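You operate a simulated robot arm through the tools that you are given. There is no shell and no other tool.

Carry out the task below with a simulated robot arm. There is one attempt and no reset: what you move stays moved.

TASK
Pack the cloth bundle in the grey wash box for the laundry.
Fine: run its zip open, lay the bundle down in the box, knead its puffed end flat, run the zip shut; the purple dial ends as it stood; drop nothing on the floor.

It is judged by the outcome, as a careful person would: the job done as asked, and still so three seconds after it is handed in. It fails if anything else is knocked over, pushed out of place, dropped, spilled or broken. Flat cloth is picked up by pressing the open fingertips on it (5 to 10 N) and closing them slowly along it; thin cloth reads only 2 to 8 mm in the jaws.

THE ROBOT
A 7-joint arm with a two-finger parallel gripper, fixed in place. Base frame: the origin is at the foot of the arm, x ahead of it, y to its left, z up; the work surface is at about z = 0.88. Units: m, rad, N and s.
With the tool pointing down near the work surface it reaches from about 0.3 to 0.7 m from the base axis. Its first joint turns from -1.152 to 1.152 rad. Payload 1.57 kg.
The TCP is the grasp point between the finger pads, 0.03 m short of the fingertips. In the tool frame z runs along the fingers and y along their closing line. Largest opening 0.11 m; finger width 0.024, thickness 0.012; the body of the gripper, 0.048 by 0.112 m, starts 0.078 m behind the TCP.
Orientation is that of the tool frame in the base frame, as a unit quaternion [w, x, y, z]. With the fingers straight down and closing along the base's y, the tool's x points along the base's -x, its y along +y and its z along -z.

THE INTERFACE
- The arm moves only by the tool apply_moves. Its argument "moves" is a list of rows, each a list of 7 numbers: the shift along the tool's x, y, z in m, then the turn, a rotation vector about the tool's x, y, z in rad, then the finger opening in m, from 0 to 0.11. In form: [[dx, dy, dz, wx, wy, wz, grip], ...]. A call has 1 to 20 rows; each row shifts and turns the commanded pose from where the row before left it, along the tool's axes as they then stand. A row lasts 0.2 s, in which the tool goes at most 0.05 m and 0.15 rad; a call with a longer step from one row to the next is refused whole, and so is a gripper value outside its range. A pose out of reach is approached as far as the arm can. The call stops where the force on the tool passes 90 N (or 10 N more than at its start, if that is more) or the arm is blocked; 0.2 s more then pass. The fingers move at their own pace (about 0.108 m/s each) and stop on an object; they squeeze with about 22 N. The grip force told is the motor's: it shows also when the fingers shut on nothing. Time passes only in rows, and 0.2 s behind the last, so rows that do not move let the fingers close. It gives the time, the measured TCP pose, the force on the tool (base axes), the opening and the grip force at its end, in the units of the frame above (readings bear some noise), with the torque about the TCP (base axes, N m) and any sound that the robot's microphone picked up.
- Cameras (640 x 400 px; columns grow to the right, rows downward): "scene" is fixed at [0.1763, -0.4068, 1.3987]; the picture's right is [0.64, -0.77, 0.00], its down [-0.48, -0.39, -0.79] and it looks along [0.61, 0.50, -0.62] (base axes); focal length 320 px, centre (320, 200). "wrist" rides on the gripper at [0.07, 0.016, -0.141] in the tool frame; the picture's right is [-0.23, 0.97, 0.00], its down [-0.85, -0.20, -0.48] and it looks along [-0.47, -0.11, 0.88] (tool axes); focal length 222 px, centre (320, 200). There is no depth. A picture from a camera that has moved, and an enlarged one, comes with that camera's place and axes in the base frame and with its lens.
- get_image(camera): a new picture of that camera. The clock stands still meanwhile.
- inspect(camera, box): a new picture of the part [left, top, right, bottom] of that camera's present view, enlarged. The clock stands still meanwhile.
- sign_off(): hands the job in; it is judged then, once.

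Places have to be worked out from the pictures, the camera data and where the tool is seen. Open the gripper and draw the arm clear of the work before you hand the job in, unless the task says otherwise.

The tools are called after ">>>" by a JSON object that holds its "fn" and its "kwargs". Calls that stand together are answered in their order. apply_moves: Moves the arm, as the interface text tells. Its arguments: {"type":"object","properties":{"moves":{"type":"array","items":{"type":"array","items":{"type":"number"}}}},"required":["moves"]} The other tools are called the same way: get_image (camera) takes a picture; inspect (camera, box) takes an enlarged picture of a part of a camera's view; sign_off () hands the job in.

At the start:

```text
time: 0.0
position: [0.4723, -0.1253, 1.206]
orientation: [-0.001, 0.0, 1.0, 0.001]
contact_force: [0.2, 0.5, 0.5]
torque: [0.02, 0.02, 0.0]
opening: 0.1099
gripper_force: 0.1
```

scene: 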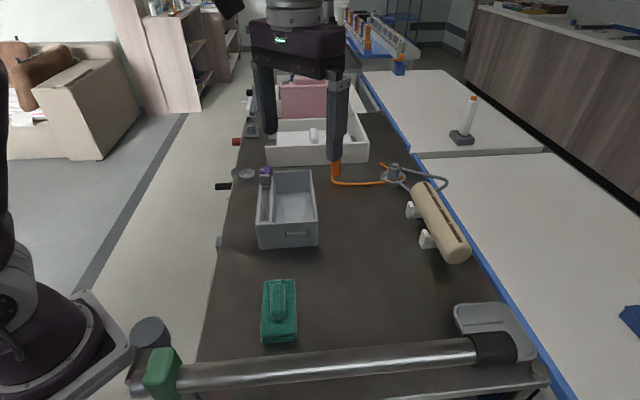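
wrist: 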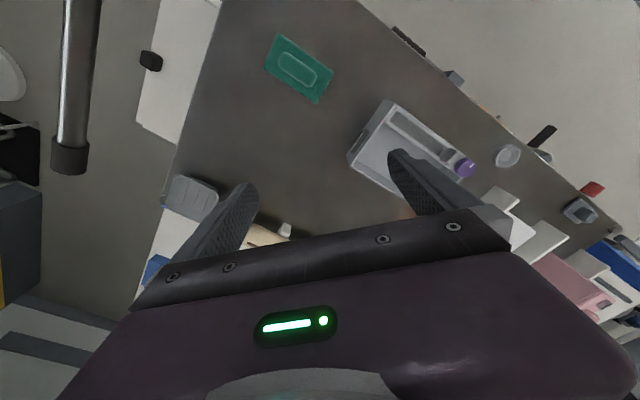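

I start by looking closer at the scene: the bundle may be the beige roll with a zip at the right or the green item; I need details of the box, the dial and the zip.

>>> {"fn": "inspect", "kwargs": {"camera": "scene", "box": [220, 150, 350, 260]}}

>>> {"fn": "inspect", "kwargs": {"camera": "scene", "box": [370, 150, 490, 280]}}

>>> {"fn": "inspect", "kwargs": {"camera": "scene", "box": [230, 250, 350, 360]}}

>>> {"fn": "inspect", "kwargs": {"camera": "wrist", "box": [240, 10, 500, 200]}}

```text
3.64 times, centred on (285, 205) of scene
camera zoom: at [0.1763, -0.4068, 1.3987], right [0.64, -0.77, 0.0], down [-0.48, -0.39, -0.79], along [0.61, 0.5, -0.62], focal length 1162 px, centre (447, 182)
```

zoom: 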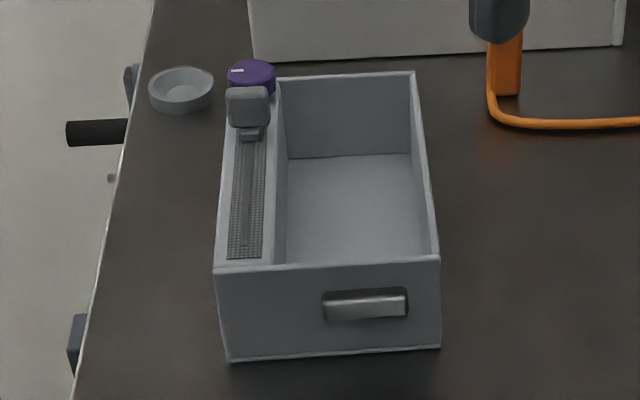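

```text
3.08 times, centred on (430, 215) of scene
camera zoom: at [0.1763, -0.4068, 1.3987], right [0.64, -0.77, 0.0], down [-0.48, -0.39, -0.79], along [0.61, 0.5, -0.62], focal length 983 px, centre (-18, 154)
```

zoom: 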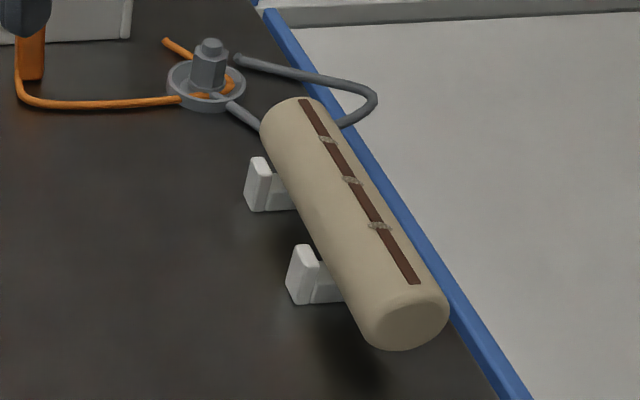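

```text
3.64 times, centred on (290, 305) of scene
camera zoom: at [0.1763, -0.4068, 1.3987], right [0.64, -0.77, 0.0], down [-0.48, -0.39, -0.79], along [0.61, 0.5, -0.62], focal length 1162 px, centre (429, -182)
```

zoom: 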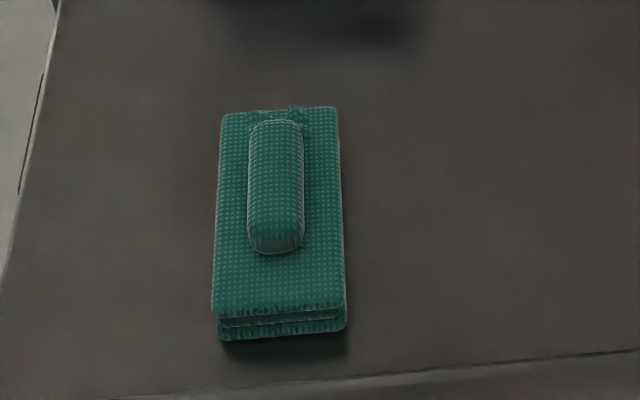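

```text
2.11 times, centred on (370, 105) of wrist
camera zoom: at [0.4007, -0.1083, 1.35], right [0.23, 0.97, 0.0], down [0.85, -0.2, 0.48], along [0.47, -0.11, -0.88], focal length 468 px, centre (215, 400)
```

zoom: 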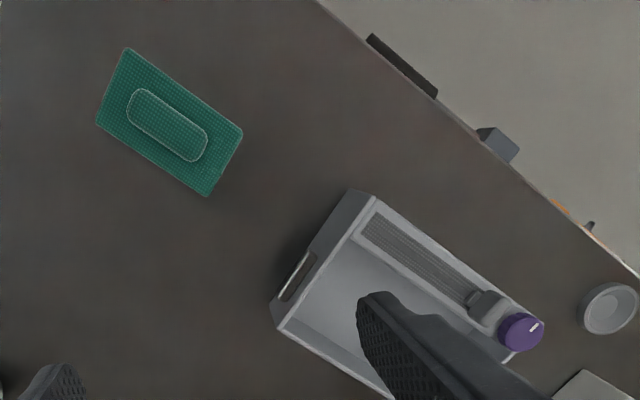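

The green folded cloth (about 0.11 × 0.057 m, near (0.38, -0.14), turned 45°) with a puffed roll on top is the bundle; the box sits about 45° too, with a zip track and slider on its left strip, slider beside the purple dial. I turn the tool -45° about its axis and move above the box to look closely at the slider and dial.

>>> {"fn": "apply_moves", "kwargs": {"moves": [[0, 0, 0, 0, 0, -0.131, 0.11], [0, 0, 0, 0, 0, -0.131, 0.11], [0, 0, 0, 0, 0, -0.131, 0.11], [0, 0, 0, 0, 0, -0.131, 0.11], [0, 0, 0, 0, 0, -0.131, 0.11], [0, 0, 0, 0, 0, -0.13, 0.11], [-0.031, 0.015, 0.0177, 0, 0, 0, 0.11], [-0.031, 0.015, 0.0177, 0, 0, 0, 0.11], [-0.031, 0.015, 0.0177, 0, 0, 0, 0.11], [-0.031, 0.015, 0.0177, 0, 0, 0, 0.11], [-0.031, 0.015, 0.0177, 0, 0, 0, 0.11], [-0.031, 0.015, 0.0177, 0, 0, 0, 0.11], [0, 0, 0, 0, 0, 0, 0.11]]}}

>>> {"fn": "get_image", "kwargs": {"camera": "wrist"}}

>>> {"fn": "get_image", "kwargs": {"camera": "scene"}}

```text
time: 2.8
position: [0.5401, 0.0698, 1.1008]
orientation: [0.0, -0.382, 0.924, 0.0]
contact_force: [-1.1, -0.6, 0.6]
torque: [0.01, -0.01, -0.02]
opening: 0.1102
gripper_force: 0.2
```

```text
taken
camera wrist: at [0.4783, 0.0326, 1.2438], right [-0.53, 0.85, 0.0], down [0.75, 0.46, 0.48], along [0.41, 0.25, -0.88], focal length 222 px, centre (320, 200)
```

wrist: 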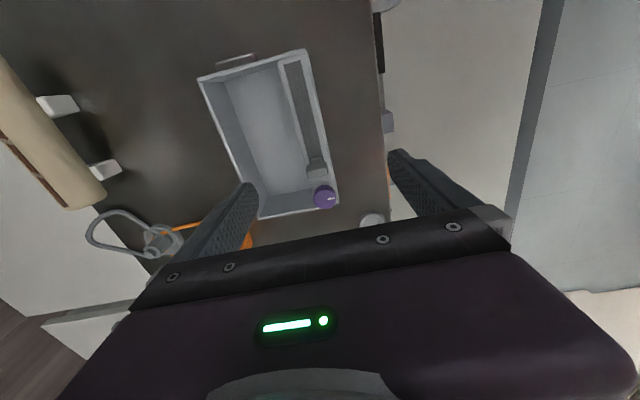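

```text
taken
```

scene: 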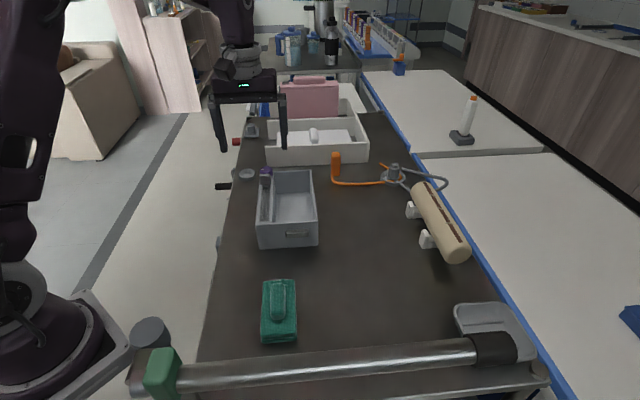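

The wrist camera now looks down on the whole box. I enlarge the box and the slider/dial area for measuring.

>>> {"fn": "inspect", "kwargs": {"camera": "wrist", "box": [190, 40, 350, 230]}}

>>> {"fn": "inspect", "kwargs": {"camera": "wrist", "box": [280, 140, 350, 220]}}

>>> {"fn": "inspect", "kwargs": {"camera": "scene", "box": [240, 155, 300, 215]}}

```text
2.11 times, centred on (270, 135) of wrist
camera zoom: at [0.4783, 0.0326, 1.2438], right [-0.53, 0.85, 0.0], down [0.75, 0.46, 0.48], along [0.41, 0.25, -0.88], focal length 468 px, centre (425, 337)
```

zoom: 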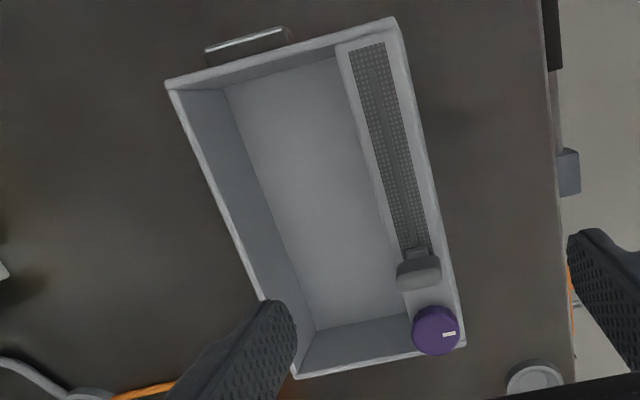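

```text
5.00 times, centred on (315, 180) of wrist
camera zoom: at [0.4783, 0.0326, 1.2438], right [-0.53, 0.85, 0.0], down [0.75, 0.46, 0.48], along [0.41, 0.25, -0.88], focal length 1111 px, centre (345, 300)
```

zoom: 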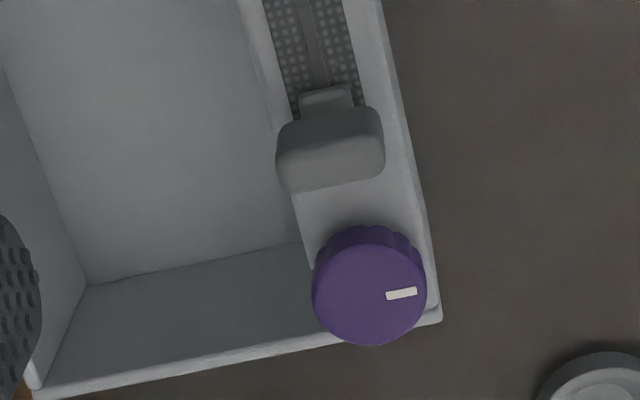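

```text
6.67 times, centred on (270, 185) of scene
camera zoom: at [0.1763, -0.4067, 1.3987], right [0.64, -0.77, 0.0], down [-0.48, -0.39, -0.79], along [0.61, 0.5, -0.62], focal length 2130 px, centre (653, 300)
```

zoom: 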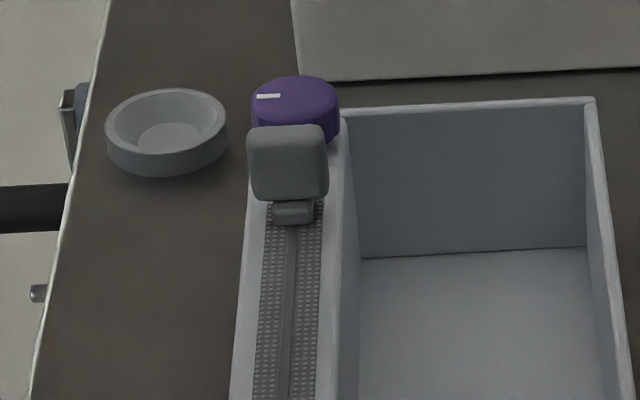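

Working in box axes, U=(x+y)/√2 along it and V=(x−y)/√2 across it, I get the slider block at U≈0.464, V≈0.3425, top z≈0.98, and the dial at U≈0.499 with r≈0.0155. The rim is at z≈0.953 and the inside is about 0.092 m wide. I go above the slider with partly closed fingers and look again.

>>> {"fn": "apply_moves", "kwargs": {"moves": [[-0.009, -0.0033, 0.02, 0, 0, 0, 0.07], [-0.009, -0.0033, 0.025, 0, 0, 0, 0.06], [-0.0097, -0.0034, 0.025, 0, 0, 0, 0.06], [0, 0, 0, 0, 0, 0, 0.06]]}}

>>> {"fn": "get_image", "kwargs": {"camera": "wrist"}}

>>> {"fn": "inspect", "kwargs": {"camera": "scene", "box": [220, 120, 310, 220]}}

```text
time: 3.8
position: [0.567, 0.0832, 1.0317]
orientation: [0.0, -0.382, 0.924, 0.0]
contact_force: [-0.2, 0.2, -0.5]
torque: [0.01, 0.0, -0.01]
opening: 0.0599
gripper_force: 0.0
```

```text
taken
camera wrist: at [0.5043, 0.0451, 1.1738], right [-0.53, 0.85, 0.0], down [0.75, 0.46, 0.48], along [0.41, 0.25, -0.88], focal length 222 px, centre (320, 200)
```

wrist: 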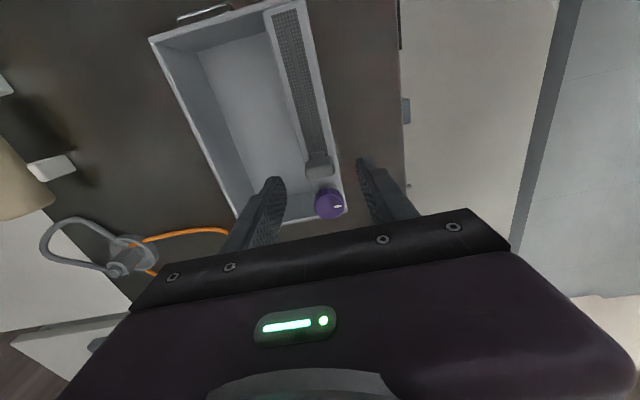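

```text
4.00 times, centred on (265, 170) of scene
camera zoom: at [0.1763, -0.4068, 1.3987], right [0.64, -0.77, 0.0], down [-0.48, -0.39, -0.79], along [0.61, 0.5, -0.62], focal length 1278 px, centre (540, 320)
```

zoom: 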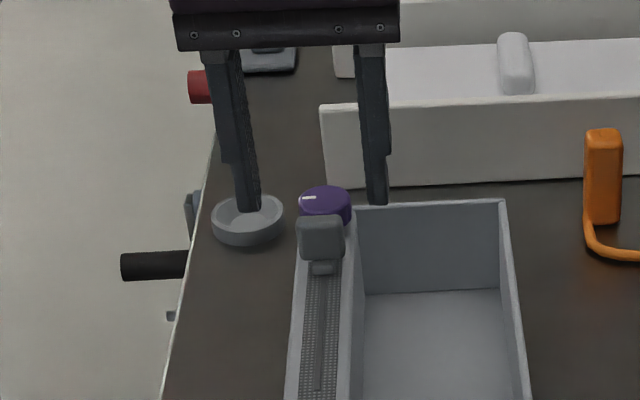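

I enlarge the view of the slider and fingertips to check alignment before lowering.

>>> {"fn": "inspect", "kwargs": {"camera": "wrist", "box": [260, 130, 400, 230]}}

```text
4.00 times, centred on (330, 180) of wrist
camera zoom: at [0.5043, 0.0451, 1.1738], right [-0.53, 0.85, 0.0], down [0.75, 0.46, 0.48], along [0.41, 0.25, -0.88], focal length 888 px, centre (280, 280)
```

zoom: 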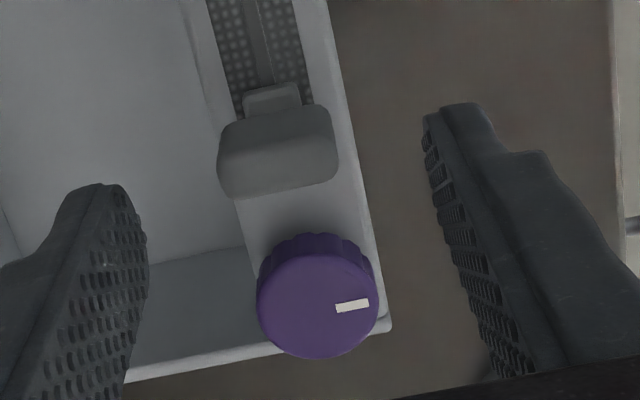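

The slider checks out at U≈0.462–0.464, V≈0.3425, centred between the fingers. I lower to z≈0.991, which keeps the tips above the rim, and check the picture before gripping.

>>> {"fn": "apply_moves", "kwargs": {"moves": [[0, 0, 0.015, 0, 0, 0, 0.06], [0, 0, 0.015, 0, 0, 0, 0.06], [0, 0, 0.0107, 0, 0, 0, 0.06], [0, 0, 0, 0, 0, 0, 0.06]]}}

>>> {"fn": "inspect", "kwargs": {"camera": "wrist", "box": [240, 130, 400, 250]}}

>>> {"fn": "inspect", "kwargs": {"camera": "scene", "box": [230, 130, 310, 220]}}

```text
time: 4.8
position: [0.5664, 0.0825, 0.99]
orientation: [0.0, -0.383, 0.924, 0.0]
contact_force: [-0.1, -0.1, 0.3]
torque: [0.01, -0.03, 0.02]
opening: 0.0602
gripper_force: 0.0
```

```text
3.33 times, centred on (320, 190) of wrist
camera zoom: at [0.5041, 0.0453, 1.1328], right [-0.53, 0.85, 0.0], down [0.75, 0.46, 0.48], along [0.41, 0.25, -0.88], focal length 740 px, centre (320, 233)
```

zoom: 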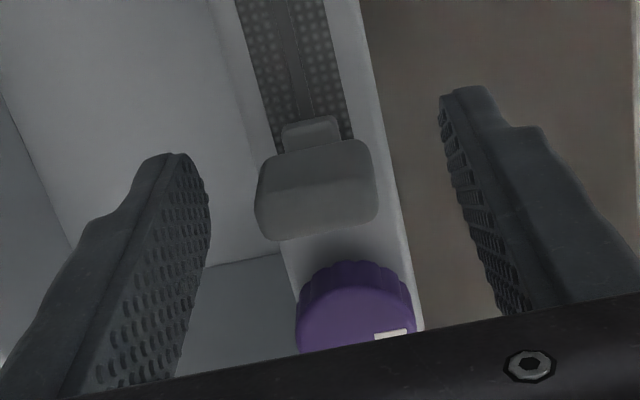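

```text
4.44 times, centred on (270, 175) of scene
camera zoom: at [0.1763, -0.4068, 1.3987], right [0.64, -0.77, 0.0], down [-0.48, -0.39, -0.79], along [0.61, 0.5, -0.62], focal length 1420 px, centre (542, 311)
```

zoom: 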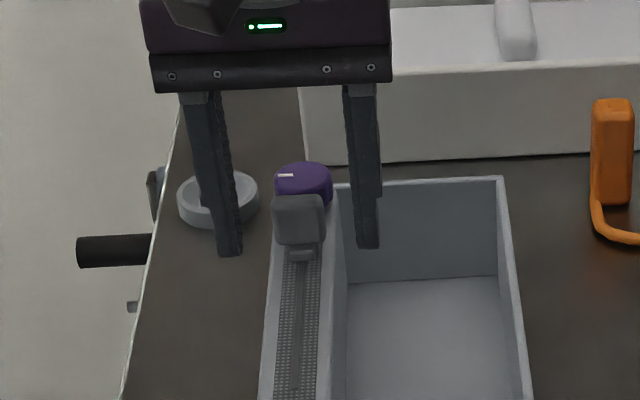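

The slider block sits midway between the fingers with the dial clear behind, so I close the fingers on it.

>>> {"fn": "apply_moves", "kwargs": {"moves": [[0, 0, 0, 0, 0, 0, 0.045], [0, 0, 0, 0, 0, 0, 0.035], [0, 0, 0, 0, 0, 0, 0.025], [0, 0, 0, 0, 0, 0, 0.02]]}}

>>> {"fn": "inspect", "kwargs": {"camera": "wrist", "box": [240, 130, 400, 250]}}

>>> {"fn": "inspect", "kwargs": {"camera": "scene", "box": [230, 130, 310, 220]}}

```text
time: 5.8
position: [0.5671, 0.083, 0.99]
orientation: [0.0, -0.383, 0.924, 0.0]
contact_force: [2.7, -3.7, -0.2]
torque: [-0.14, -0.12, 0.02]
opening: 0.026
gripper_force: 21.8
```

```text
3.33 times, centred on (320, 190) of wrist
camera zoom: at [0.5043, 0.045, 1.133], right [-0.53, 0.85, 0.0], down [0.75, 0.46, 0.48], along [0.41, 0.25, -0.88], focal length 740 px, centre (320, 233)
```

zoom: 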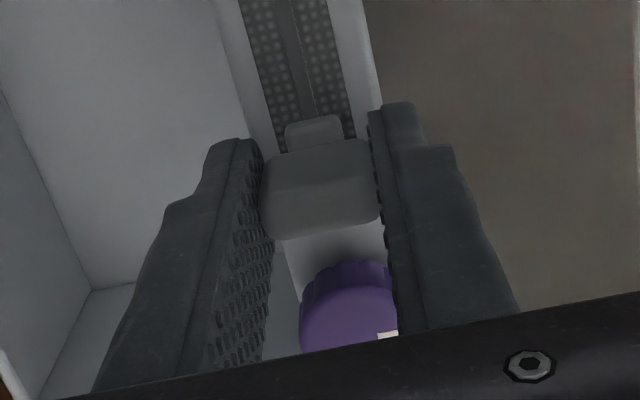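

```text
4.44 times, centred on (270, 175) of scene
camera zoom: at [0.1764, -0.4069, 1.3987], right [0.64, -0.77, 0.0], down [-0.48, -0.39, -0.79], along [0.61, 0.5, -0.62], focal length 1420 px, centre (542, 311)
```

zoom: 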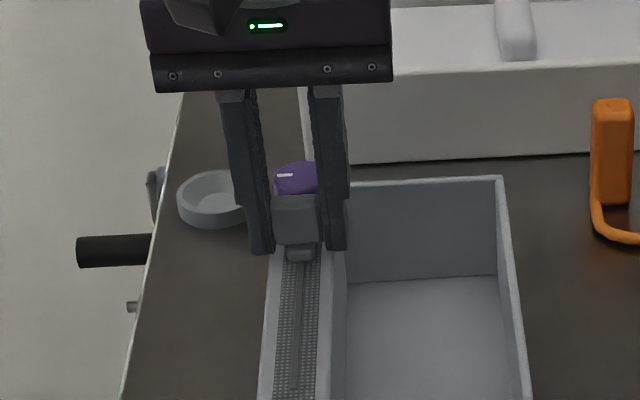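

The slider is gripped (26 mm wide). I correct a small sideways load and pull it gently 15 mm toward the near end (tool +x) to feel the drag.

>>> {"fn": "apply_moves", "kwargs": {"moves": [[0.002, -0.0008, 0, 0, 0, 0, 0.02], [0.004, 0, 0, 0, 0, 0, 0.02], [0.004, 0, 0, 0, 0, 0, 0.02], [0.005, 0, 0, 0, 0, 0, 0.02]]}}

>>> {"fn": "get_image", "kwargs": {"camera": "scene"}}

>>> {"fn": "inspect", "kwargs": {"camera": "scene", "box": [230, 140, 330, 260]}}

```text
time: 6.8
position: [0.5562, 0.0729, 0.9905]
orientation: [0.0, -0.382, 0.924, 0.001]
contact_force: [-0.1, 1.2, -0.1]
torque: [0.06, -0.15, 0.01]
opening: 0.0261
gripper_force: 22.3
```

```text
taken
```

scene: 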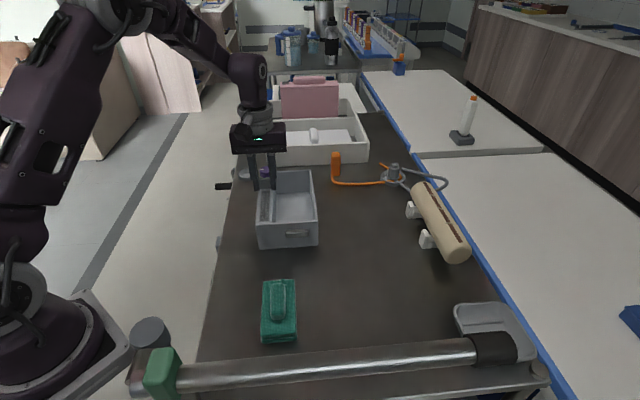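

```text
3.33 times, centred on (280, 200) of scene
camera zoom: at [0.1764, -0.4068, 1.3987], right [0.64, -0.77, 0.0], down [-0.48, -0.39, -0.79], along [0.61, 0.5, -0.62], focal length 1065 px, centre (453, 200)
```

zoom: 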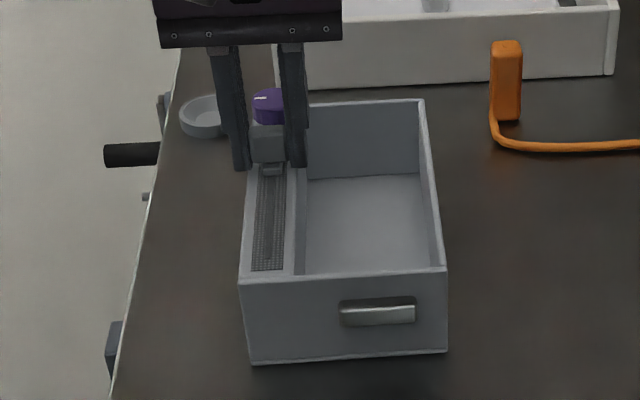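

The slider moves with almost no drag and the box stays put. I pull further along the track, 60 mm in small steps.

>>> {"fn": "apply_moves", "kwargs": {"moves": [[0.007, 0, 0, 0, 0, 0, 0.02], [0.008, 0, 0, 0, 0, 0, 0.02], [0.008, 0, 0, 0, 0, 0, 0.02], [0.008, 0, 0, 0, 0, 0, 0.02], [0.008, 0, 0, 0, 0, 0, 0.02], [0.008, 0, 0, 0, 0, 0, 0.02], [0.008, 0, 0, 0, 0, 0, 0.02], [0.005, 0, 0, 0, 0, 0, 0.02]]}}

>>> {"fn": "inspect", "kwargs": {"camera": "scene", "box": [230, 140, 330, 260]}}

>>> {"fn": "get_image", "kwargs": {"camera": "wrist"}}

```text
time: 8.6
position: [0.5135, 0.0287, 0.9899]
orientation: [0.0, -0.382, 0.924, 0.0]
contact_force: [-0.8, 1.0, 0.2]
torque: [0.07, -0.06, 0.02]
opening: 0.026
gripper_force: 22.6
```

```text
3.33 times, centred on (280, 200) of scene
camera zoom: at [0.1763, -0.4067, 1.3987], right [0.64, -0.77, 0.0], down [-0.48, -0.39, -0.79], along [0.61, 0.5, -0.62], focal length 1065 px, centre (453, 200)
```

zoom: 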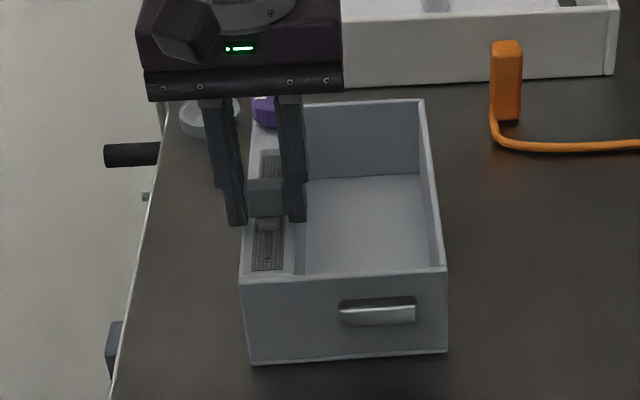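

```text
taken
camera wrist: at [0.4515, -0.0084, 1.133], right [-0.53, 0.85, 0.0], down [0.75, 0.46, 0.48], along [0.41, 0.25, -0.88], focal length 222 px, centre (320, 200)
```

wrist: 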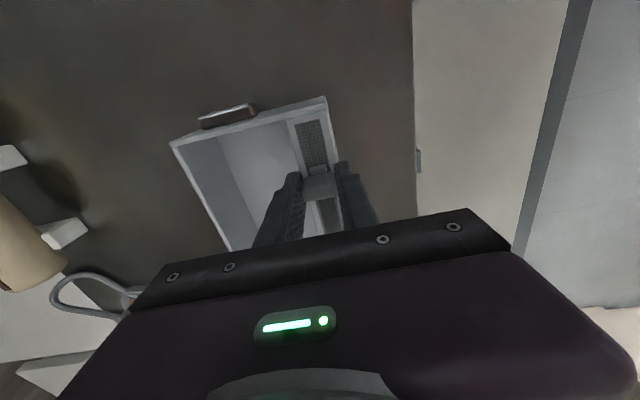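

Still no drag; the slider is past mid-track with roughly 30 mm left. I continue with smaller steps and watch for the end stop.

>>> {"fn": "apply_moves", "kwargs": {"moves": [[0.005, 0, 0, 0, 0, 0, 0.02], [0.005, 0, 0, 0, 0, 0, 0.02], [0.005, 0, 0, 0, 0, 0, 0.02], [0.003, 0, 0, 0, 0, 0, 0.02]]}}

>>> {"fn": "inspect", "kwargs": {"camera": "scene", "box": [230, 140, 330, 260]}}

>>> {"fn": "inspect", "kwargs": {"camera": "wrist", "box": [240, 70, 400, 240]}}

```text
time: 9.6
position: [0.5027, 0.0163, 0.9899]
orientation: [0.001, -0.382, 0.924, -0.001]
contact_force: [-0.7, 0.5, 0.0]
torque: [0.04, -0.01, 0.03]
opening: 0.0262
gripper_force: 21.9
```

```text
3.33 times, centred on (280, 200) of scene
camera zoom: at [0.1763, -0.4068, 1.3987], right [0.64, -0.77, 0.0], down [-0.48, -0.39, -0.79], along [0.61, 0.5, -0.62], focal length 1065 px, centre (453, 200)
```

zoom: 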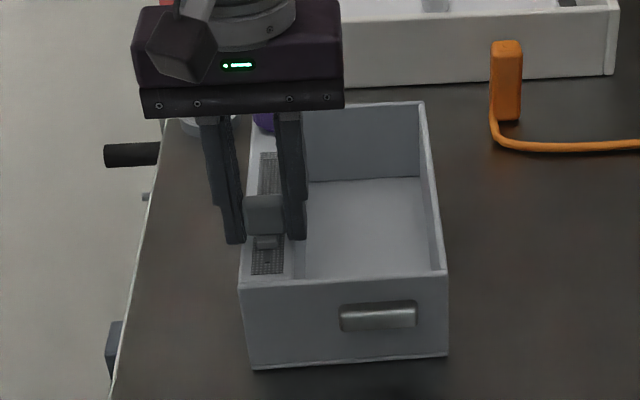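

```text
2.35 times, centred on (320, 155) of wrist
camera zoom: at [0.4391, -0.021, 1.133], right [-0.53, 0.85, 0.0], down [0.75, 0.46, 0.48], along [0.41, 0.25, -0.88], focal length 523 px, centre (320, 306)
```

zoom: 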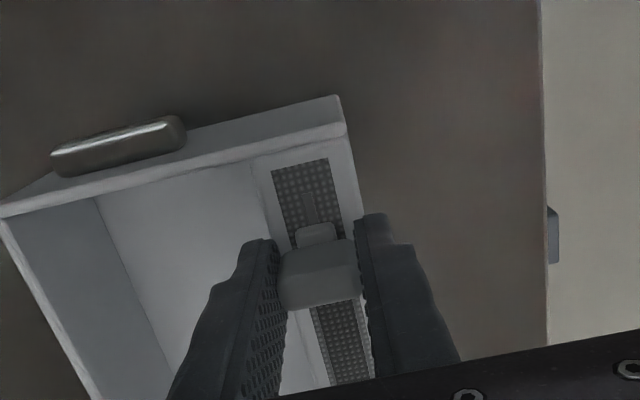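

The last picture suggests the box may have crept about 3 mm toward the near side. I re-take the very first crop to compare precisely before pulling any more.

>>> {"fn": "inspect", "kwargs": {"camera": "scene", "box": [220, 150, 350, 260]}}

>>> {"fn": "inspect", "kwargs": {"camera": "scene", "box": [250, 200, 330, 255]}}

```text
3.64 times, centred on (285, 205) of scene
camera zoom: at [0.1763, -0.4068, 1.3987], right [0.64, -0.77, 0.0], down [-0.48, -0.39, -0.79], along [0.61, 0.5, -0.62], focal length 1162 px, centre (447, 182)
```

zoom: 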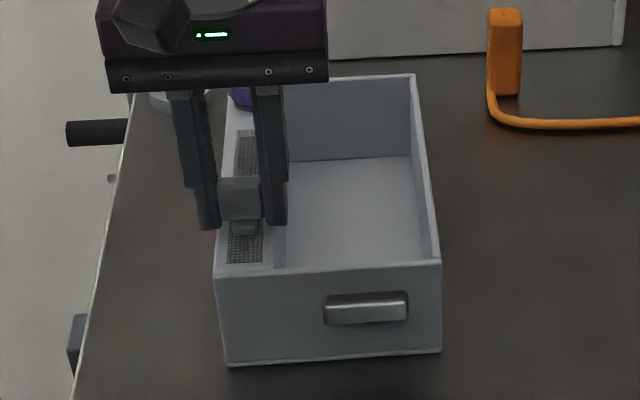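

```text
7.27 times, centred on (290, 228) of scene
camera zoom: at [0.1763, -0.4068, 1.3987], right [0.64, -0.77, 0.0], down [-0.48, -0.39, -0.79], along [0.61, 0.5, -0.62], focal length 2324 px, centre (538, 0)
```

zoom: 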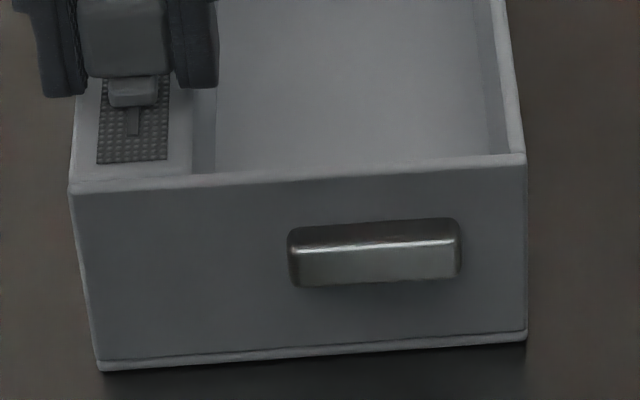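

The box has crept about 4 mm toward the near side, which means the slider hit its end stop after ~89 mm of travel, so the zip is open. I release, lift away and check.

>>> {"fn": "apply_moves", "kwargs": {"moves": [[0, 0, 0, 0, 0, 0, 0.04], [0, 0, 0, 0, 0, 0, 0.06], [0, 0, -0.02, 0, 0, 0, 0.06], [0, 0, -0.03, 0, 0, 0, 0.06], [0, 0, -0.04, 0, 0, 0, 0.08], [0, 0, -0.04, 0, 0, 0, 0.11], [0.02, 0, -0.02, 0, 0, 0, 0.11], [0, 0, 0, 0, 0, 0, 0.11]]}}

>>> {"fn": "get_image", "kwargs": {"camera": "wrist"}}

>>> {"fn": "inspect", "kwargs": {"camera": "scene", "box": [220, 150, 350, 260]}}

```text
time: 11.4
position: [0.4878, 0.0035, 1.1406]
orientation: [0.0, -0.382, 0.924, 0.0]
contact_force: [0.5, 0.0, -0.8]
torque: [-0.03, -0.01, -0.03]
opening: 0.1102
gripper_force: 0.1
```

```text
taken
camera wrist: at [0.4243, -0.0351, 1.284], right [-0.53, 0.85, 0.0], down [0.75, 0.46, 0.48], along [0.41, 0.25, -0.88], focal length 222 px, centre (320, 200)
```

wrist: 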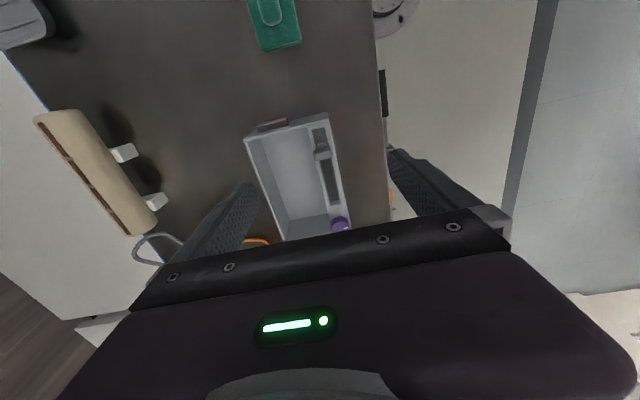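

```text
3.64 times, centred on (285, 205) of scene
camera zoom: at [0.1763, -0.4068, 1.3987], right [0.64, -0.77, 0.0], down [-0.48, -0.39, -0.79], along [0.61, 0.5, -0.62], focal length 1162 px, centre (447, 182)
```

zoom: 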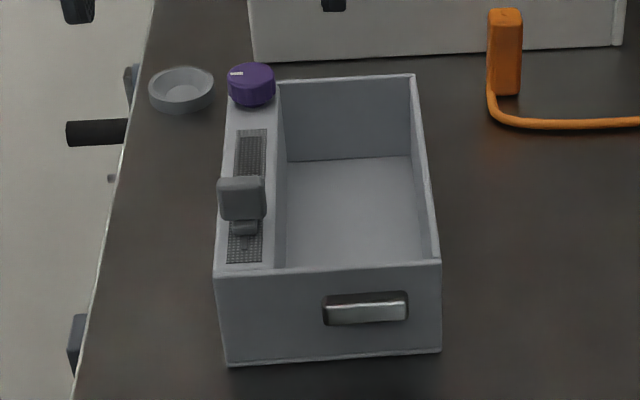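

The slider slid to near the front of the track and the dial's mark is unchanged. The track seems to run a bit further, so I enlarge the wrist view to see how much travel is really left.

>>> {"fn": "inspect", "kwargs": {"camera": "wrist", "box": [290, 105, 370, 235]}}

>>> {"fn": "inspect", "kwargs": {"camera": "scene", "box": [250, 165, 300, 230]}}

```text
3.08 times, centred on (330, 170) of wrist
camera zoom: at [0.4243, -0.0351, 1.284], right [-0.53, 0.85, 0.0], down [0.75, 0.46, 0.48], along [0.41, 0.25, -0.88], focal length 684 px, centre (289, 292)
```

zoom: 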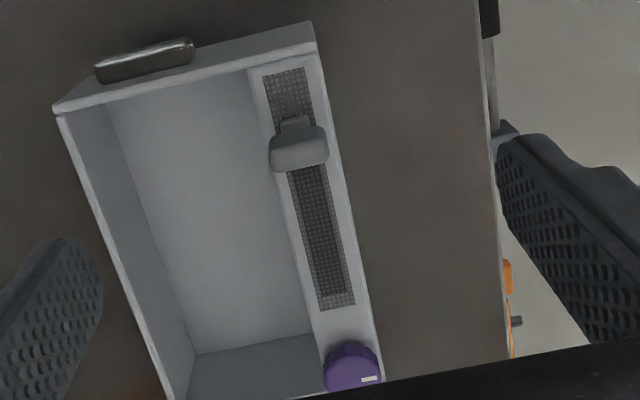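

```text
6.15 times, centred on (275, 198) of scene
camera zoom: at [0.1763, -0.4068, 1.3987], right [0.64, -0.77, 0.0], down [-0.48, -0.39, -0.79], along [0.61, 0.5, -0.62], focal length 1966 px, centre (597, 215)
```

zoom: 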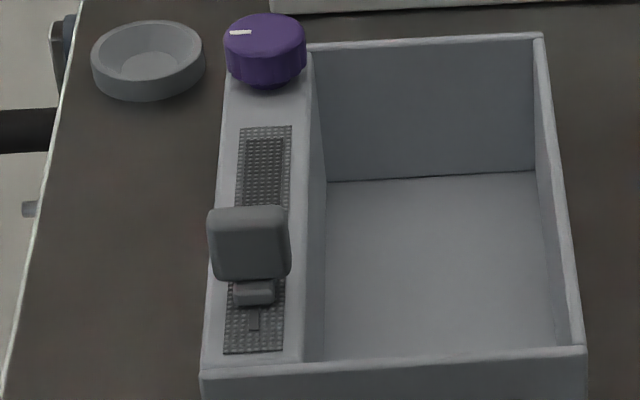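

The dark band behind the slider shows the opened part, and a thin seam still runs about 20 mm ahead of it (0.11 m seam, ~0.089 done). So the zip isn't fully open and some drag moved the box. I go back over the slider to re-grip and finish more carefully.

>>> {"fn": "apply_moves", "kwargs": {"moves": [[-0.0196, 0.0, 0.02, 0, 0, 0, 0.08], [0, 0, 0.035, 0, 0, 0, 0.06], [0, 0, 0.035, 0, 0, 0, 0.06], [0, 0, 0.03, 0, 0, 0, 0.06], [0, 0, 0.02, 0, 0, 0, 0.06], [0, 0, 0.0106, 0, 0, 0, 0.06], [0, 0, 0, 0, 0, 0, 0.06]]}}

>>> {"fn": "inspect", "kwargs": {"camera": "wrist", "box": [240, 70, 400, 240]}}

>>> {"fn": "inspect", "kwargs": {"camera": "scene", "box": [220, 150, 350, 260]}}

```text
time: 13.0
position: [0.501, 0.0169, 0.9893]
orientation: [0.0, -0.382, 0.924, 0.0]
contact_force: [-0.6, -0.5, -0.1]
torque: [0.02, 0.0, 0.05]
opening: 0.06
gripper_force: 0.1
```

```text
2.35 times, centred on (320, 155) of wrist
camera zoom: at [0.4388, -0.0212, 1.1327], right [-0.53, 0.85, 0.0], down [0.75, 0.46, 0.48], along [0.41, 0.25, -0.88], focal length 523 px, centre (320, 306)
```

zoom: 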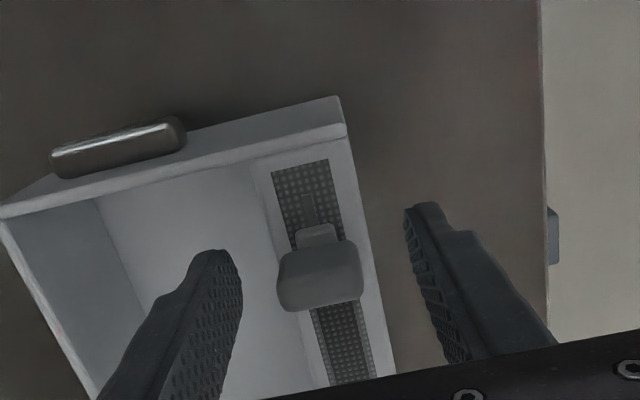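

```text
3.64 times, centred on (285, 205) of scene
camera zoom: at [0.1763, -0.4068, 1.3987], right [0.64, -0.77, 0.0], down [-0.48, -0.39, -0.79], along [0.61, 0.5, -0.62], focal length 1162 px, centre (447, 182)
```

zoom: 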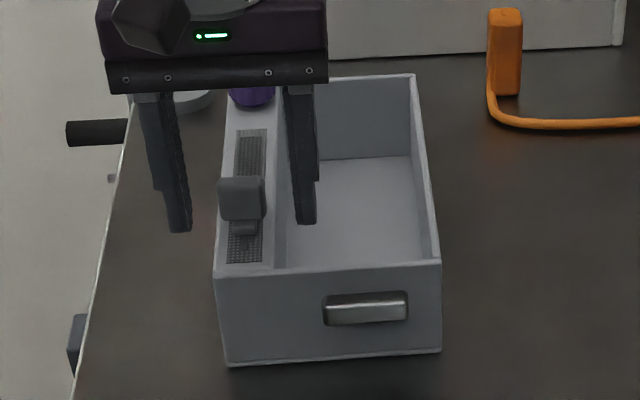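

The fingers straddle the slider again. I close on it, then press down slightly so that the box holds better on the table, reading the force.

>>> {"fn": "apply_moves", "kwargs": {"moves": [[0, -0.0012, 0, 0, 0, 0, 0.045], [0, 0, 0, 0, 0, 0, 0.03], [0, 0, 0, 0, 0, 0, 0.02], [0, 0, 0, 0, 0, 0, 0.02], [0, 0, 0.001, 0, 0, 0, 0.02], [0, 0, 0.001, 0, 0, 0, 0.02]]}}

```text
time: 14.4
position: [0.5026, 0.0174, 0.9897]
orientation: [0.002, -0.383, 0.924, 0.0]
contact_force: [-12.9, 12.6, 37.4]
torque: [0.4, 0.28, 0.04]
opening: 0.0266
gripper_force: 22.3
```

Stiff: 2 mm gives 37 N down and 18 N sideways. I relax to about 15 N down and take the sideways load out.

>>> {"fn": "apply_moves", "kwargs": {"moves": [[0, 0.0005, -0.0006, 0, 0, 0, 0.02], [0, 0.0005, -0.0006, 0, 0, 0, 0.02]]}}

```text
time: 15.0
position: [0.5012, 0.0173, 0.9903]
orientation: [0.0, -0.382, 0.924, -0.001]
contact_force: [-6.8, 7.6, 26.3]
torque: [0.29, -0.05, 0.04]
opening: 0.026
gripper_force: 22.4
```

Lateral load is down to 10 N and vertical to 26 N; I relax a little more before pulling.

>>> {"fn": "apply_moves", "kwargs": {"moves": [[0, 0.0006, -0.0004, 0, 0, 0, 0.02], [0, 0.0003, -0.0002, 0, 0, 0, 0.02]]}}

>>> {"fn": "inspect", "kwargs": {"camera": "scene", "box": [250, 200, 330, 255]}}

```text
time: 15.6
position: [0.5013, 0.0162, 0.9895]
orientation: [0.001, -0.382, 0.924, 0.0]
contact_force: [4.6, -4.5, 3.5]
torque: [-0.15, -0.22, -0.04]
opening: 0.0259
gripper_force: 21.6
```

```text
7.27 times, centred on (290, 228) of scene
camera zoom: at [0.1764, -0.4069, 1.3986], right [0.64, -0.77, 0.0], down [-0.48, -0.39, -0.79], along [0.61, 0.5, -0.62], focal length 2324 px, centre (538, 0)
```

zoom: 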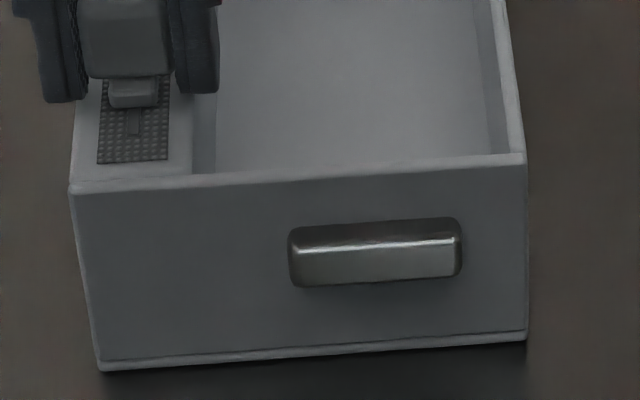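

Now only a few newtons remain. I add ~10 N down again and pull 6 mm, reading the drag.

>>> {"fn": "apply_moves", "kwargs": {"moves": [[0, -0.0003, 0.0006, 0, 0, 0, 0.02], [0.002, 0, 0, 0, 0, 0, 0.02], [0.002, 0, 0, 0, 0, 0, 0.02], [0.002, 0, 0, 0, 0, 0, 0.02]]}}

>>> {"fn": "inspect", "kwargs": {"camera": "scene", "box": [250, 200, 330, 255]}}

```text
time: 16.6
position: [0.4975, 0.012, 0.9881]
orientation: [0.0, -0.383, 0.924, 0.0]
contact_force: [4.5, -3.9, 8.9]
torque: [0.01, -0.27, 0.05]
opening: 0.0261
gripper_force: 22.2
```

```text
7.27 times, centred on (290, 228) of scene
camera zoom: at [0.1763, -0.4069, 1.3987], right [0.64, -0.77, 0.0], down [-0.48, -0.39, -0.79], along [0.61, 0.5, -0.62], focal length 2324 px, centre (538, 0)
```

zoom: 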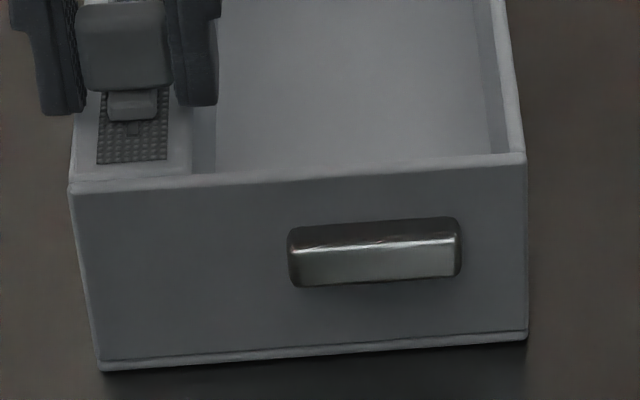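

The slider advanced about 6 mm and the box did not move this time. I keep pulling under the same light downward load.

>>> {"fn": "apply_moves", "kwargs": {"moves": [[0.002, 0, 0, 0, 0, 0, 0.02], [0.002, 0, 0, 0, 0, 0, 0.02], [0.002, 0, 0, 0, 0, 0, 0.02], [0.002, 0, 0, 0, 0, 0, 0.02]]}}

>>> {"fn": "inspect", "kwargs": {"camera": "scene", "box": [250, 200, 330, 255]}}

```text
time: 17.6
position: [0.4915, 0.0065, 0.9892]
orientation: [0.0, -0.383, 0.924, 0.0]
contact_force: [5.2, -5.7, 10.8]
torque: [-0.17, -0.29, 0.02]
opening: 0.0264
gripper_force: 21.8
```

```text
7.27 times, centred on (290, 228) of scene
camera zoom: at [0.1763, -0.4069, 1.3987], right [0.64, -0.77, 0.0], down [-0.48, -0.39, -0.79], along [0.61, 0.5, -0.62], focal length 2324 px, centre (538, 0)
```

zoom: 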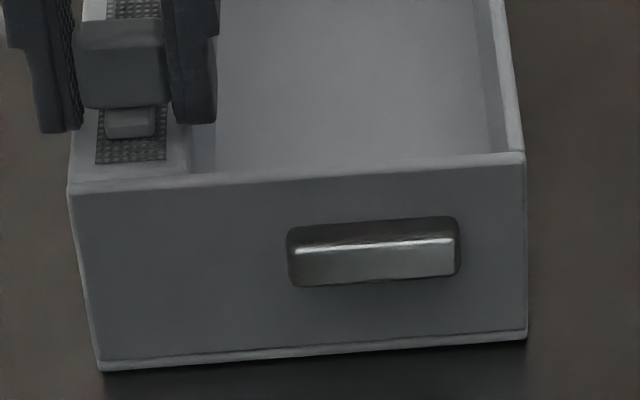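

The car now covers the seam end and the box has held. I ease the sideways load and pull the last few millimetres in 1.5 mm steps, watching for the stop.

>>> {"fn": "apply_moves", "kwargs": {"moves": [[0.0015, -0.0003, 0, 0, 0, 0, 0.02], [0.0015, 0, 0, 0, 0, 0, 0.02], [0.0015, 0, 0, 0, 0, 0, 0.02]]}}

>>> {"fn": "inspect", "kwargs": {"camera": "scene", "box": [250, 200, 330, 255]}}

```text
time: 18.4
position: [0.4883, 0.0032, 0.9886]
orientation: [-0.001, -0.383, 0.924, 0.0]
contact_force: [3.2, -3.7, 16.4]
torque: [0.16, 0.12, -0.01]
opening: 0.026
gripper_force: 21.9
```

```text
7.27 times, centred on (290, 228) of scene
camera zoom: at [0.1761, -0.4069, 1.3987], right [0.64, -0.77, 0.0], down [-0.48, -0.39, -0.79], along [0.61, 0.5, -0.62], focal length 2324 px, centre (538, 0)
```

zoom: 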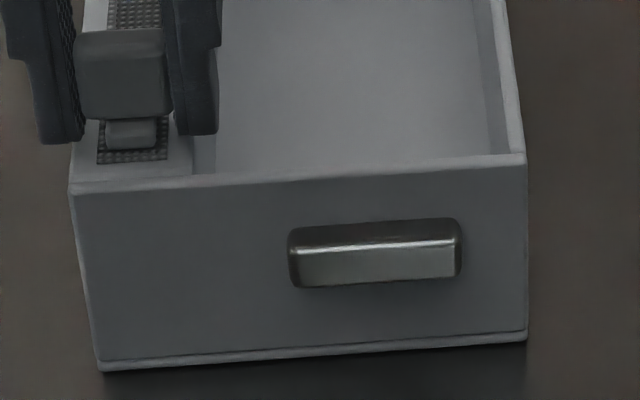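

Still no stop force. I pull two more 1.5 mm steps.

>>> {"fn": "apply_moves", "kwargs": {"moves": [[0.0015, 0, -0.0002, 0, 0, 0, 0.02], [0.0015, 0, 0, 0, 0, 0, 0.02]]}}

>>> {"fn": "inspect", "kwargs": {"camera": "scene", "box": [250, 200, 330, 255]}}

```text
time: 19.0
position: [0.4867, 0.0016, 0.9893]
orientation: [0.0, -0.383, 0.924, 0.0]
contact_force: [4.7, -1.8, 11.3]
torque: [-0.03, -0.12, -0.01]
opening: 0.026
gripper_force: 21.9
```

```text
7.27 times, centred on (290, 228) of scene
camera zoom: at [0.1763, -0.4068, 1.3987], right [0.64, -0.77, 0.0], down [-0.48, -0.39, -0.79], along [0.61, 0.5, -0.62], focal length 2324 px, centre (538, 0)
```

zoom: 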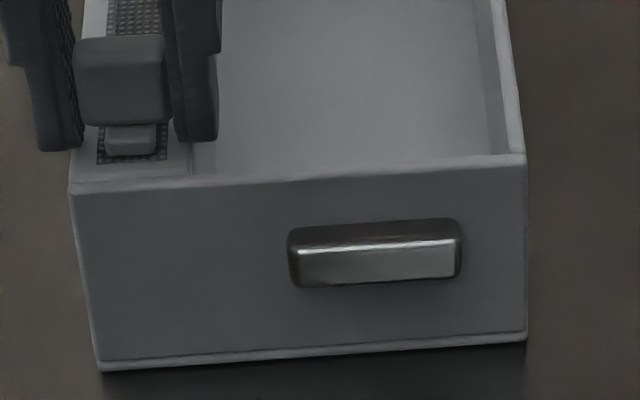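

A small pull force (2 N) begins to appear, probably the end stop. I try one more 2 mm to confirm it.

>>> {"fn": "apply_moves", "kwargs": {"moves": [[0.001, 0, 0, 0, 0, 0, 0.02], [0.001, 0, 0, 0, 0, 0, 0.02]]}}

>>> {"fn": "inspect", "kwargs": {"camera": "scene", "box": [250, 200, 330, 255]}}

```text
time: 19.6
position: [0.4852, -0.0002, 0.9891]
orientation: [0.001, -0.383, 0.924, 0.0]
contact_force: [9.1, 5.4, 3.7]
torque: [-0.02, -0.23, 0.07]
opening: 0.0259
gripper_force: 22.0
```

```text
7.27 times, centred on (290, 228) of scene
camera zoom: at [0.1765, -0.4066, 1.3987], right [0.64, -0.77, 0.0], down [-0.48, -0.39, -0.79], along [0.61, 0.5, -0.62], focal length 2324 px, centre (538, 0)
```

zoom: 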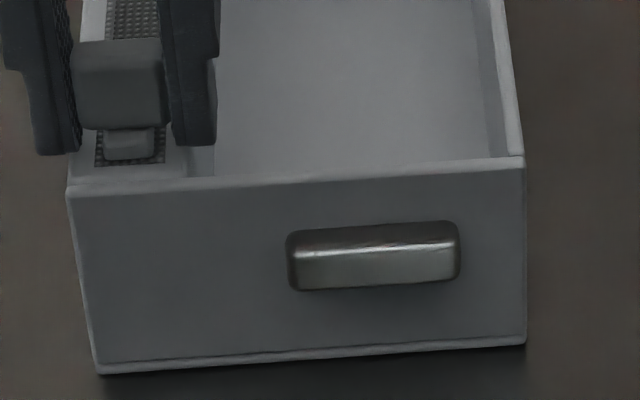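

10 N of pull with no further slider motion relative to the track: that is the end stop, so the zip is fully open. I ease off, release and lift toward the bundle.

>>> {"fn": "apply_moves", "kwargs": {"moves": [[-0.0008, 0, 0, 0, 0, 0, 0.02], [0, 0, 0, 0, 0, 0, 0.035], [0, 0, 0, 0, 0, 0, 0.06], [0, 0, -0.02, 0, 0, 0, 0.06], [0, 0, -0.03, 0, 0, 0, 0.06], [0, 0, -0.04, 0, 0, 0, 0.08], [0, 0, -0.04, 0, 0, 0, 0.11], [0, 0, -0.02, 0, 0, 0, 0.11], [0, 0, 0, 0, 0, 0, 0.11]]}}

>>> {"fn": "inspect", "kwargs": {"camera": "scene", "box": [220, 150, 350, 260]}}

>>> {"fn": "get_image", "kwargs": {"camera": "wrist"}}

```text
time: 21.6
position: [0.4858, 0.0016, 1.1396]
orientation: [0.0, -0.383, 0.924, -0.001]
contact_force: [-0.2, 0.4, 0.3]
torque: [-0.04, 0.01, 0.01]
opening: 0.1101
gripper_force: 0.1
```

```text
3.64 times, centred on (285, 205) of scene
camera zoom: at [0.1763, -0.4068, 1.3987], right [0.64, -0.77, 0.0], down [-0.48, -0.39, -0.79], along [0.61, 0.5, -0.62], focal length 1162 px, centre (447, 182)
```

zoom: 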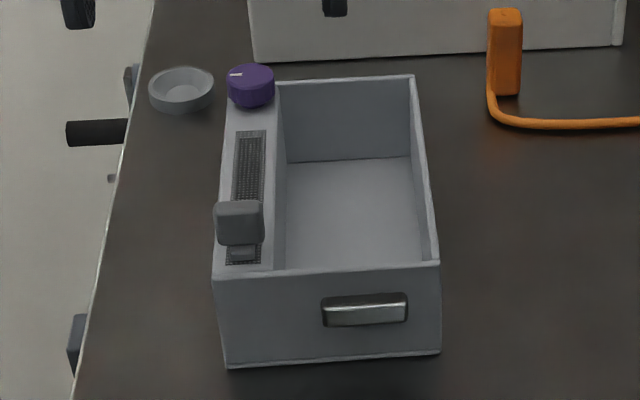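

```text
taken
camera wrist: at [0.4227, -0.0374, 1.2828], right [-0.53, 0.85, 0.0], down [0.75, 0.46, 0.48], along [0.41, 0.25, -0.88], focal length 222 px, centre (320, 200)
```

wrist: 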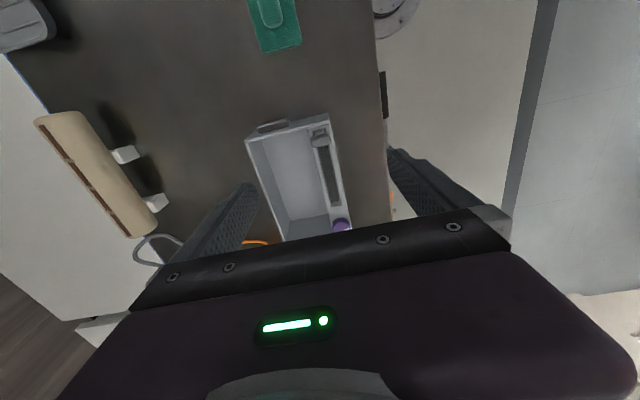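

The zip is open fully (slider at the near end). I check the dial's mark against the earlier picture and also look at the far side.

>>> {"fn": "inspect", "kwargs": {"camera": "scene", "box": [240, 155, 300, 215]}}

>>> {"fn": "inspect", "kwargs": {"camera": "wrist", "box": [235, 100, 365, 250]}}

```text
6.67 times, centred on (270, 185) of scene
camera zoom: at [0.1763, -0.4068, 1.3987], right [0.64, -0.77, 0.0], down [-0.48, -0.39, -0.79], along [0.61, 0.5, -0.62], focal length 2130 px, centre (653, 300)
```

zoom: 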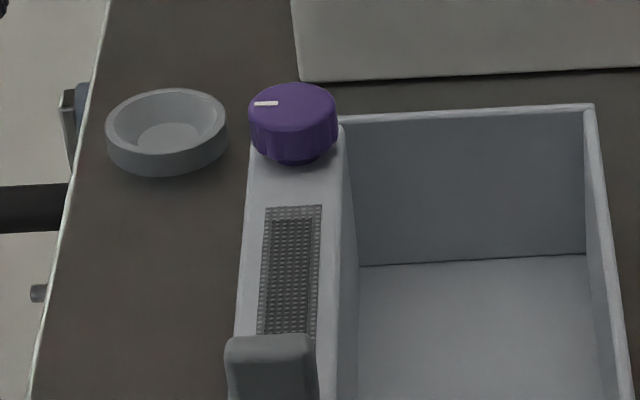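

```text
2.67 times, centred on (300, 175) of wrist
camera zoom: at [0.4227, -0.0374, 1.2828], right [-0.53, 0.85, 0.0], down [0.75, 0.46, 0.48], along [0.41, 0.25, -0.88], focal length 592 px, centre (373, 267)
```

zoom: 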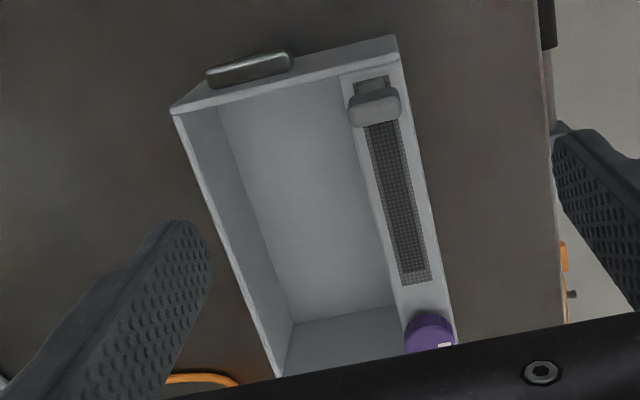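

I zoom in tightly on the dial to make sure that its mark hasn't turned.

>>> {"fn": "inspect", "kwargs": {"camera": "scene", "box": [255, 160, 285, 185]}}

```text
16.00 times, centred on (270, 172) of scene
camera zoom: at [0.1763, -0.4068, 1.3987], right [0.64, -0.77, 0.0], down [-0.48, -0.39, -0.79], along [0.61, 0.5, -0.62], focal length 5112 px, centre (1120, 640)
```

zoom: 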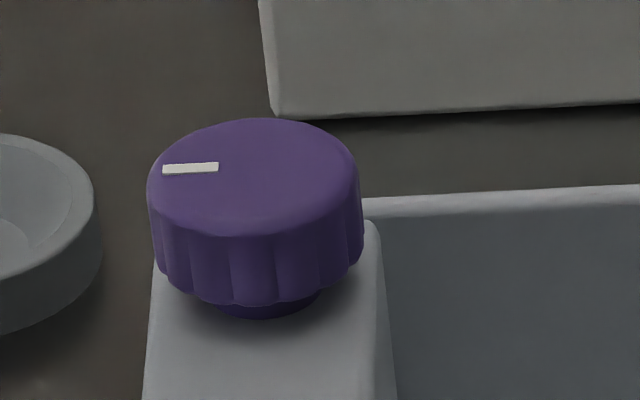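

The dial's mark is the same relative to its centre as before. Now I move over the green bundle (around U=0.17, V=0.37) to view it closely.

>>> {"fn": "apply_moves", "kwargs": {"moves": [[0.0437, -0.0069, 0, 0, 0, 0, 0.11], [0.0437, -0.0069, 0, 0, 0, 0, 0.11], [0.0437, -0.0069, 0, 0, 0, 0, 0.11], [0.0435, -0.0069, 0, 0, 0, 0, 0.11], [0, 0, 0.03, 0, 0, 0, 0.11], [0, 0, 0.03, 0, 0, 0, 0.11], [0, 0, 0, 0, 0, 0, 0.11]]}}

>>> {"fn": "get_image", "kwargs": {"camera": "wrist"}}

>>> {"fn": "get_image", "kwargs": {"camera": "scene"}}

```text
time: 23.2
position: [0.3817, -0.1417, 1.079]
orientation: [0.0, -0.383, 0.924, 0.0]
contact_force: [-0.1, -0.3, -0.2]
torque: [0.0, 0.03, -0.02]
opening: 0.1099
gripper_force: 0.1
```

```text
taken
camera wrist: at [0.319, -0.1811, 1.222], right [-0.53, 0.85, 0.0], down [0.75, 0.46, 0.48], along [0.41, 0.25, -0.88], focal length 222 px, centre (320, 200)
```

wrist: 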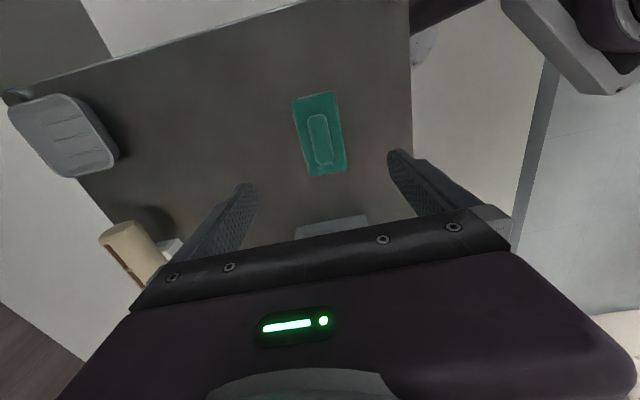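

```text
taken
```

scene: 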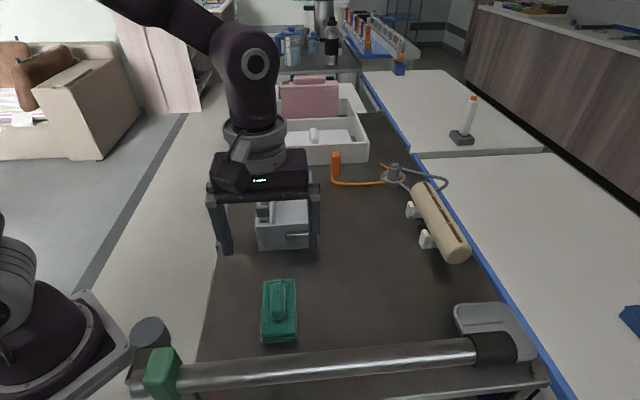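

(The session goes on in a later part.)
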